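You operate a simulated robot arm through the tools that you are given. There is no shell and no other tool. Be economical: measure what you need, move in short steps, check, and stop when the job is done.

Carry out the task below with a simulated robot arm. There is one attempt and no reset: what you move stays moved.

Task
Put the small orange box on the blue panel.

Only the result counts: the job must be done as asked and must still hold three seconds after the hand-in. Knocking over, shifting, dropping, spilling or breaking anything else fails it.

Robot
A 6-joint arm with a two-finger parallel gripper, fixed in place. Base frame: the origin is at the foot of the arm, x ahead of it, y to its left, z up; the work surface is at about z = 0.003. Readings come in m, rad, newtons and seconds.
With the tool pointing down near the work surface it reaches from about 0.14 to 0.58 m from the base axis. Its first joint turns from -1.152 to 1.152 rad. Payload 2.1 kg.
Tool frame: the origin (TCP) lies between the finger pads and is the grasp point; the fingertips stand 0.03 m ahead of it; z points along the fingers, y is the line along which they close. The gripper opens to 0.094 m. The fingers are 0.028 m wide and 0.01 m thick; the gripper's body (0.05 by 0.096 m) begins 0.055 m behind the TCP.
Orientation is that of the tool frame in the base frame, as a unit quaternion [x, y, z, w]. With the fingers straight down and closing along the base's y, the tool's x points along the base's -x, its y along +y and its z along -z.

Tools
- The arm moves only by the tool drive_tool. Its argument "rows" is a list of rows, each a list of 3 entries, a list of its own where there are three numbers: the shift along the tool's x, y, z in units of 300 mm (1.0 is 300 mm), then the turn, a rotation vector about the tool's x, y, z in units of 180 degrees (1.0 is 180 degrees), then the gripper command, from -1 (shut) to 1 (fully open), values between in proportion. In form: [[[x, y, z], [ax, ay, az], gripper], ...]. A call has 1 to 12 rows; each row is the pose to reach, as a shift and turn from the pose commanded when the call began, along the tool's axes at that moment. A call with a number of a shift or a turn outside -1 to 1 is refused whole. Each row takes 0.2 s and may step no farther than 0.05 m and 0.15 rad from the row before; otherwise, or with a gripper value out of range, the whole call is refused. Where a pose cannot be reached the arm comes as near as it can. A force on the tool above 40 N (or 10 N above the force at the start of the call, whichever is more), or a blocked arm, ends the call early, and 0.2 s more pass. The fingers move at their own pace (about 0.072 m/s each) and stop on an object; they squeeze with about 42 N. The grip force told is the motor's: it shows also when the fingers shut on nothing. Time passes only in rows, and 0.2 s behind the last, so rows that repeat a pose let the fingers close. The reply holds the time, the measured pose of the TCP, the force on the tool along the base axes, the opening and the grip force, in the units named above and with some noise, and new pictures: "show" is both (left out), scene, wrist or none.
- Cameras (640 x 400 px; columns grow to the right, rows downward): "scene" is fixed at [0.06, -0.372, 0.4955]; the picture's right is [0.75, -0.66, 0.00], its down [-0.31, -0.35, -0.88] and it looks along [0.58, 0.66, -0.47] (base axes); focal length 324 px, centre (320, 200). "wrist" rides on the gripper at [0.076, 0.014, -0.103] in the tool frame; the picture's right is [-0.18, 0.98, 0.00], its down [-0.75, -0.14, -0.64] and it looks along [-0.63, -0.12, 0.77] (tool axes); focal length 243 px, centre (320, 200). There is no depth. A picture from a camera that has moved, and an enlarged one, comes with that camera's place and axes in the base frame and with its lens.
- inspect(camera, box): a new picture of the part [left, top, right, bottom] of that camera's present view, enlarged. The clock stands still meanwhile.
- sign_off(): hands the job in; it is judged then, once.

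Work in short steps. Places have to be worked out from the pictures, the camera data and where the tool is seen: move nearer, look again, correct. Check each grasp and each placing, and mend what went wrong. You have 90 turns and 170 pictures in all, those below and enlarged ones among them. Open the gripper and draw the arm clear of the work before you hand the job in, unless the task says otherwise; then end with one line.

The tools are called after "Emit:" as a command line: name --argument value ..., lists and objects as JSON in quotes. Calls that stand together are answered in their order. drive_tool: Moves the arm, as the interface text tells. Its arguments: {"type":"object","properties":{"rows":{"type":"array","items":{"type":"array"}},"show":{"type":"string","enum":["both","scene","wrist","none"]}},"required":["rows"]} The other tools are called the same way: inspect (camera, box) takes an enlarged picture of a part of a camera's view; sign_off () hands the job in.

At the start:

```text
time_s: 0.0
position: [0.3691, 0.0324, 0.2379]
orientation: [0.001, 1.0, 0.0, 0.001]
force: [0.1, 0.0, 0.1]
grip_width: 0.0939
gripper_force: 0.1
```

scene: 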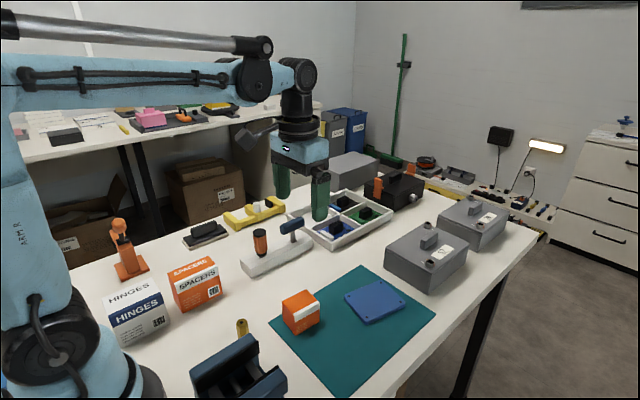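
wrist: 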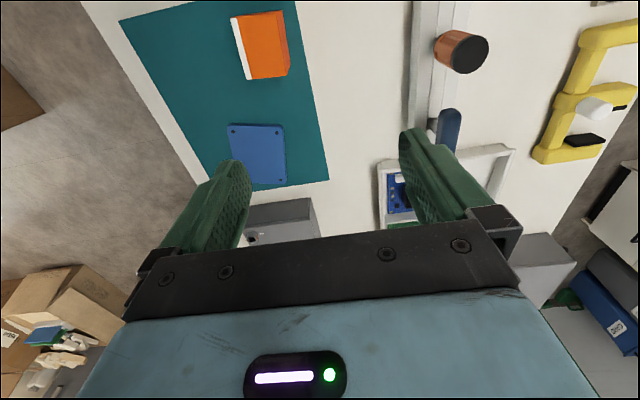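

The small orange box sits on the green mat beside the blue panel. I'll enlarge both views to measure them.

Emit:
inspect --camera "scene" --box '[260, 260, 420, 360]'

Emit:
inspect --camera "wrist" --box '[180, 0, 340, 200]'

```text
4.00 times, centred on (340, 310) of scene
camera zoom: at [0.06, -0.372, 0.4955], right [0.75, -0.66, 0.0], down [-0.31, -0.35, -0.88], along [0.58, 0.66, -0.47], focal length 1297 px, centre (240, -240)
```

zoom: 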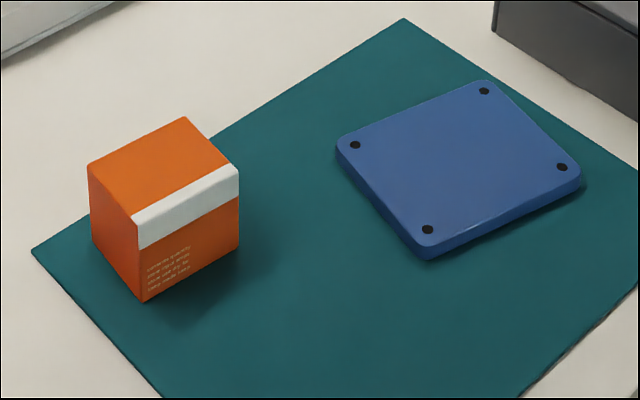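

```text
2.00 times, centred on (260, 100) of wrist
camera zoom: at [0.2914, 0.0475, 0.3396], right [0.19, 0.98, 0.0], down [0.75, -0.14, 0.64], along [0.63, -0.12, -0.77], focal length 485 px, centre (440, 400)
```

zoom: 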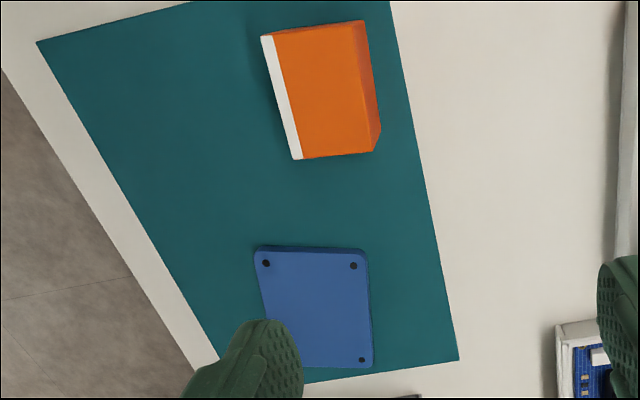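

I estimate the box centre at (0.319, -0.023), about 0.053 × 0.044 × 0.055 m with a yaw near -6°. The panel centre is about (0.459, -0.083), yaw near -12°. I'll move above the box and turn to match it.

Emit:
drive_tool --rows '[[[0.042, -0.046, 0.08], [0, 0, 0.008], 1], [[0.084, -0.092, 0.17], [0, 0, 0.016], 1], [[0.126, -0.138, 0.26], [0, 0, 0.025], 1], [[0.167, -0.184, 0.33], [0, 0, 0.033], 1], [[0.167, -0.184, 0.33], [0, 0, 0.033], 1]]'

```text
time_s: 1.2
position: [0.3176, -0.023, 0.1376]
orientation: [0.051, 0.999, 0.001, 0.001]
force: [0.8, 1.0, -0.2]
grip_width: 0.0937
gripper_force: 0.0
camera wrist: at [0.2437, -0.0006, 0.2397], right [0.29, 0.96, 0.0], down [0.73, -0.22, 0.64], along [0.62, -0.18, -0.77], focal length 243 px, centre (320, 200)
```

scene: 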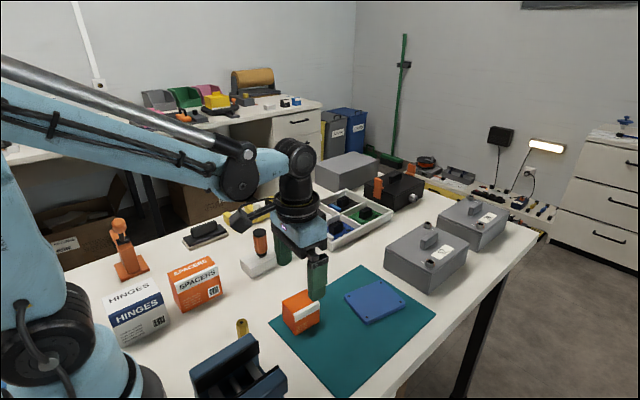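
wrist: 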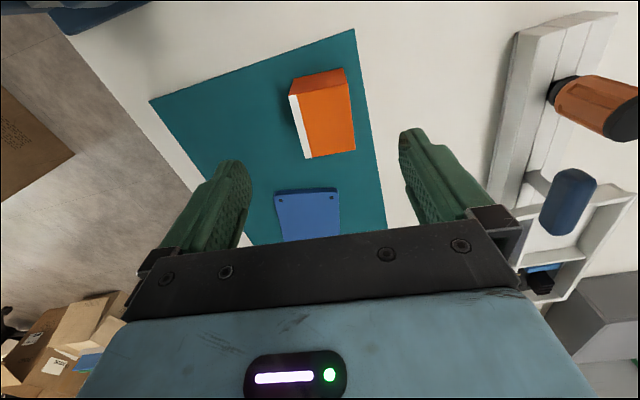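

The wrist view agrees within a few mm, with the box slightly more to +y. I'll shift 3 mm and descend.

Emit:
drive_tool --rows '[[[0, 0.01, 0.08], [0, 0, 0], 1], [[0, 0.01, 0.16], [0, 0, 0], 1], [[0, 0.01, 0.24], [0, 0, 0], 1], [[0, 0.01, 0.315], [0, 0, 0], 1], [[0, 0.01, 0.315], [0, 0, 0], 1]]'

```text
time_s: 2.4
position: [0.3189, -0.0191, 0.044]
orientation: [0.052, 0.999, -0.001, 0.001]
force: [-0.1, -0.6, 0.1]
grip_width: 0.0938
gripper_force: 0.0
camera wrist: at [0.2446, 0.0026, 0.1458], right [0.29, 0.96, 0.0], down [0.73, -0.22, 0.64], along [0.62, -0.18, -0.77], focal length 243 px, centre (320, 200)
```

scene: 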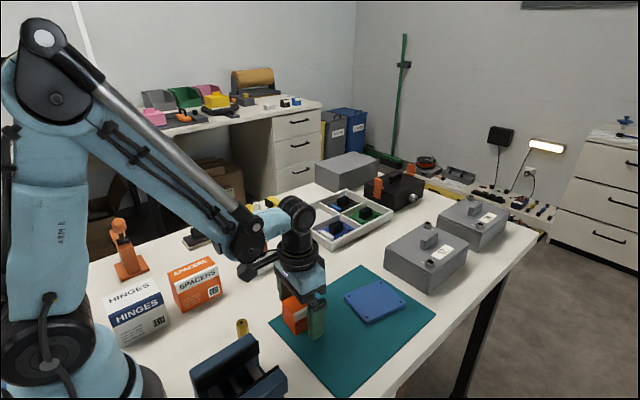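
wrist: 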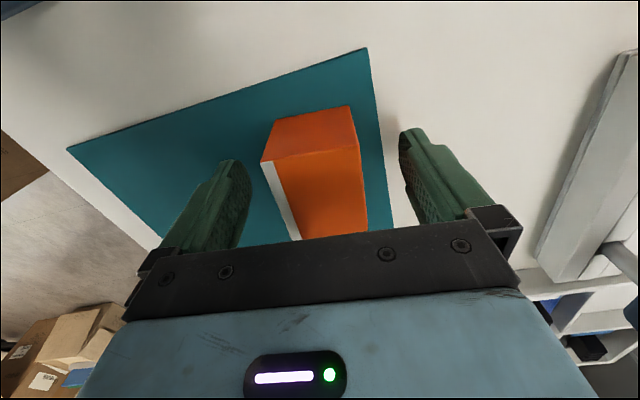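

The fingers straddle the box with room on both sides. I'll close the gripper.

Emit:
drive_tool --rows '[[[0, 0, 0], [0, 0, 0], 0.2], [[0, 0, 0], [0, 0, 0], -0.2], [[0, 0, 0], [0, 0, 0], -1], [[0, 0, 0], [0, 0, 0], -1], [[0, 0, 0], [0, 0, 0], -1]]' --show "wrist"

```text
time_s: 3.6
position: [0.3188, -0.0188, 0.0431]
orientation: [0.053, 0.999, 0.0, 0.001]
force: [-0.2, 0.6, -0.6]
grip_width: 0.0482
gripper_force: 42.3
camera wrist: at [0.2447, 0.0026, 0.1461], right [0.29, 0.96, 0.0], down [0.73, -0.22, 0.64], along [0.62, -0.18, -0.77], focal length 243 px, centre (320, 200)
```

wrist: 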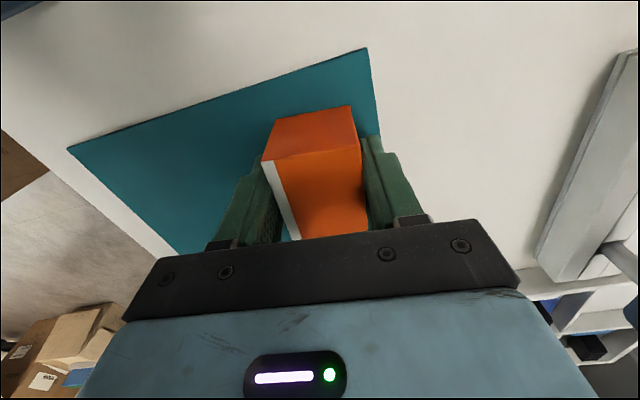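

The fingers hold the box at 0.048 m with full grip force. I'll lift 6 cm straight up.

Emit:
drive_tool --rows '[[[0, 0, -0.05], [0, 0, 0], -1], [[0, 0, -0.1], [0, 0, 0], -1], [[0, 0, -0.2], [0, 0, 0], -1], [[0, 0, -0.2], [0, 0, 0], -1]]'

```text
time_s: 4.6
position: [0.3179, -0.0186, 0.1038]
orientation: [0.052, 0.999, 0.001, 0.0]
force: [0.5, -0.5, -0.9]
grip_width: 0.0483
gripper_force: 42.1
camera wrist: at [0.2434, 0.004, 0.2064], right [0.29, 0.96, 0.0], down [0.73, -0.22, 0.64], along [0.62, -0.18, -0.77], focal length 243 px, centre (320, 200)
```

scene: 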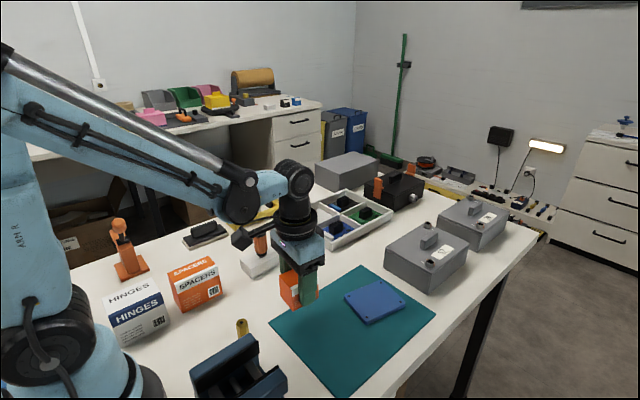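
wrist: 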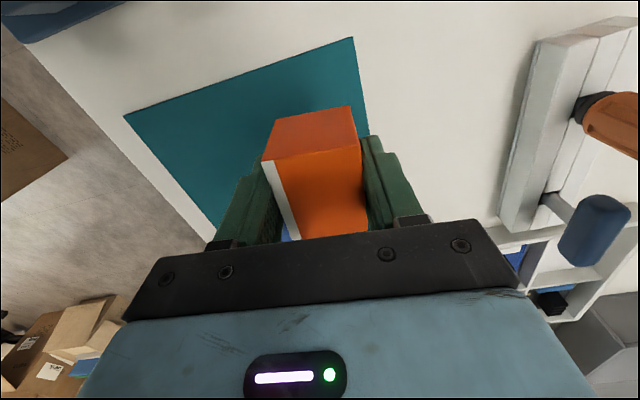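

Lift is secure. I'll carry the box over to above the panel centre, turning 6° more to match the panel.

Emit:
drive_tool --rows '[[[-0.08, -0.027, 0], [0, 0, 0.006], -1], [[-0.16, -0.054, 0], [0, 0, 0.012], -1], [[-0.245, -0.081, 0], [0, 0, 0.017], -1], [[-0.33, -0.11, 0], [0, 0, 0.022], -1], [[-0.41, -0.137, 0], [0, 0, 0.028], -1], [[-0.49, -0.163, 0], [0, 0, 0.033], -1], [[-0.49, -0.163, 0], [0, 0, 0.033], -1]]'

```text
time_s: 6.2
position: [0.4605, -0.0814, 0.1037]
orientation: [0.104, 0.995, 0.0, 0.001]
force: [-0.7, 0.5, -0.3]
grip_width: 0.0483
gripper_force: 41.8
camera wrist: at [0.3885, -0.051, 0.2069], right [0.38, 0.92, 0.0], down [0.71, -0.29, 0.64], along [0.59, -0.25, -0.77], focal length 243 px, centre (320, 200)
```

scene: 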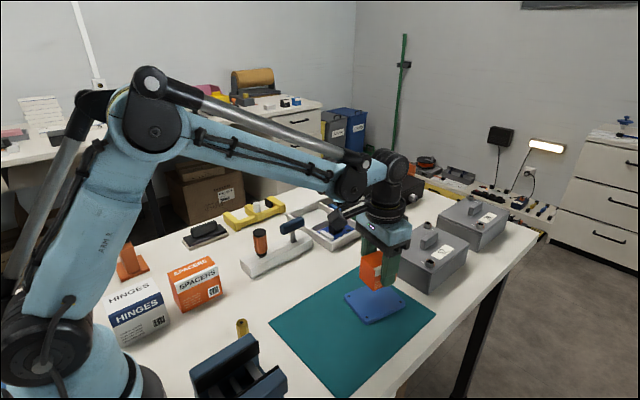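
wrist: 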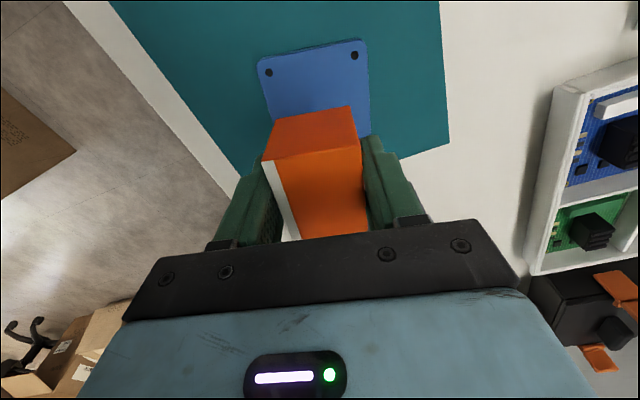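

Well aligned above the panel. I'll lower to just above contact height (expected about TCP z 0.052).

Emit:
drive_tool --rows '[[[0, 0, 0.06], [0, 0, 0], -1], [[0, 0, 0.11], [0, 0, 0], -1], [[0, 0, 0.15], [0, 0, 0], -1], [[0, 0, 0.15], [0, 0, 0], -1]]' --show "none"

Emit:
inspect --camera "scene" --box '[320, 220, 448, 340]'

```text
time_s: 7.2
position: [0.4586, -0.0822, 0.0611]
orientation: [0.104, 0.995, 0.0, 0.001]
force: [0.7, 0.0, -0.3]
grip_width: 0.0483
gripper_force: 41.7
```

```text
3.33 times, centred on (384, 280) of scene
camera zoom: at [0.06, -0.372, 0.4955], right [0.75, -0.66, 0.0], down [-0.31, -0.35, -0.88], along [0.58, 0.66, -0.47], focal length 1081 px, centre (107, -67)
```

zoom: 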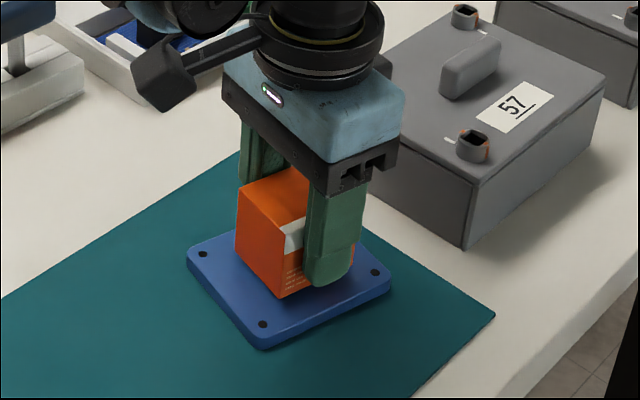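

Nearly in contact and centred. I'll lower in 1.5 mm steps while watching the force.

Emit:
drive_tool --rows '[[[0, 0, 0.005], [0, 0, 0], -1], [[0, 0, 0.01], [0, 0, 0], -1], [[0, 0, 0.015], [0, 0, 0], -1], [[0, 0, 0.02], [0, 0, 0], -1], [[0, 0, 0.02], [0, 0, 0], -1]]' --show "none"

```text
time_s: 8.4
position: [0.4586, -0.0833, 0.0539]
orientation: [0.103, 0.995, 0.0, 0.002]
force: [-1.4, 0.3, 12.3]
grip_width: 0.0481
gripper_force: 41.6
```

A 12 N contact force shows the box is resting on the panel. I'll ease up by about 1 mm to relieve it, then open slowly.

Emit:
drive_tool --rows '[[[0, 0, -0.003], [0, 0, 0], -1], [[0, 0, -0.003], [0, 0, 0], 0.1], [[0, 0, -0.003], [0, 0, 0], 0.3], [[0, 0, -0.003], [0, 0, 0], 0.5], [[0, 0, -0.003], [0, 0, 0], 0.6]]'

```text
time_s: 9.6
position: [0.4595, -0.0836, 0.0541]
orientation: [0.104, 0.995, 0.0, 0.002]
force: [-0.4, -0.2, -0.3]
grip_width: 0.075
gripper_force: 0.0
camera wrist: at [0.3877, -0.0531, 0.1562], right [0.38, 0.92, 0.0], down [0.71, -0.29, 0.64], along [0.59, -0.25, -0.77], focal length 243 px, centre (320, 200)
```

scene: 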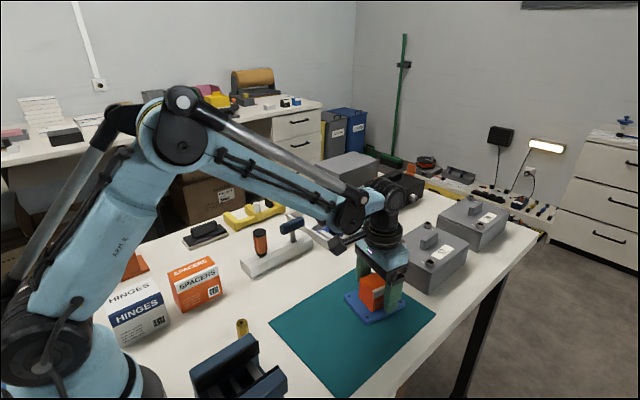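
wrist: 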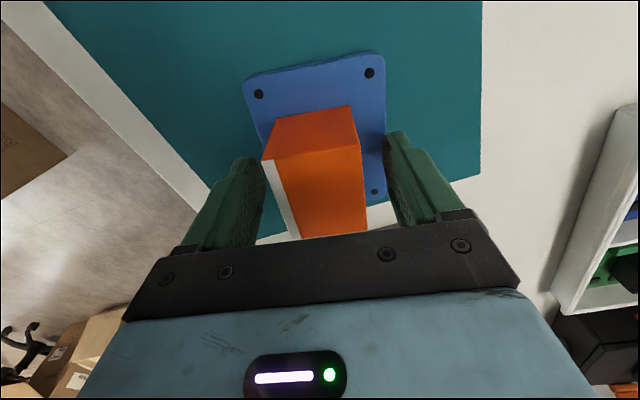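

The box is free and standing on the panel. I'll raise the arm straight up, clear of it.

Emit:
drive_tool --rows '[[[0, 0, -0.05], [0, 0, 0], 0.7], [[0, 0, -0.13], [0, 0, 0], 0.7], [[0, 0, -0.25], [0, 0, 0], 0.7], [[0, 0, -0.38], [0, 0, 0], 0.7], [[0.12, 0, -0.45], [0, 0, 0], 0.7], [[0.25, 0, -0.5], [0, 0, 0], 0.7], [[0.25, 0, -0.5], [0, 0, 0], 0.7]]'

Emit:
inspect --camera "scene" --box '[300, 240, 460, 340]'

```text
time_s: 11.2
position: [0.3838, -0.0674, 0.2062]
orientation: [0.103, 0.995, 0.0, 0.001]
force: [-0.7, 0.4, -1.2]
grip_width: 0.0801
gripper_force: 0.1
camera wrist: at [0.3128, -0.0371, 0.3079], right [0.38, 0.92, 0.0], down [0.71, -0.29, 0.64], along [0.59, -0.25, -0.77], focal length 243 px, centre (320, 200)
```

scene: 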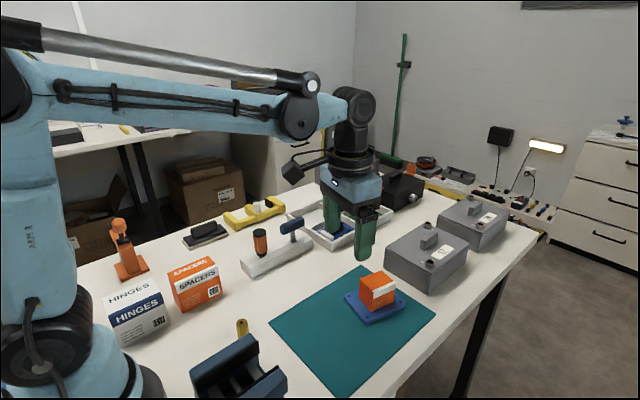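
wrist: 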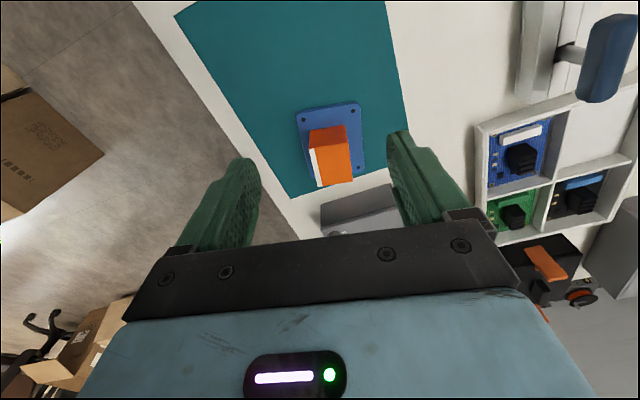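

```text
4.00 times, centred on (380, 290) of scene
camera zoom: at [0.06, -0.372, 0.4955], right [0.75, -0.66, 0.0], down [-0.31, -0.35, -0.88], along [0.58, 0.66, -0.47], focal length 1297 px, centre (80, -160)
```

zoom: 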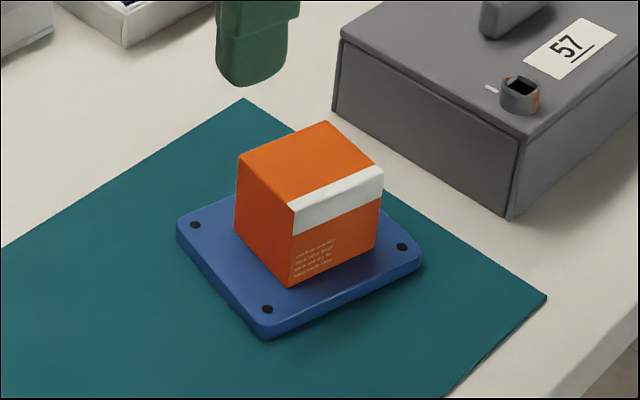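

The box stands flat and central on the panel, the panel hasn't moved, and the arm is clear, so I'm handing in.

Emit:
sign_off

```text
The job is handed in.
```

The small orange box is standing centred on the blue panel; the panel didn't move, nothing else was touched, and the gripper is open and clear.
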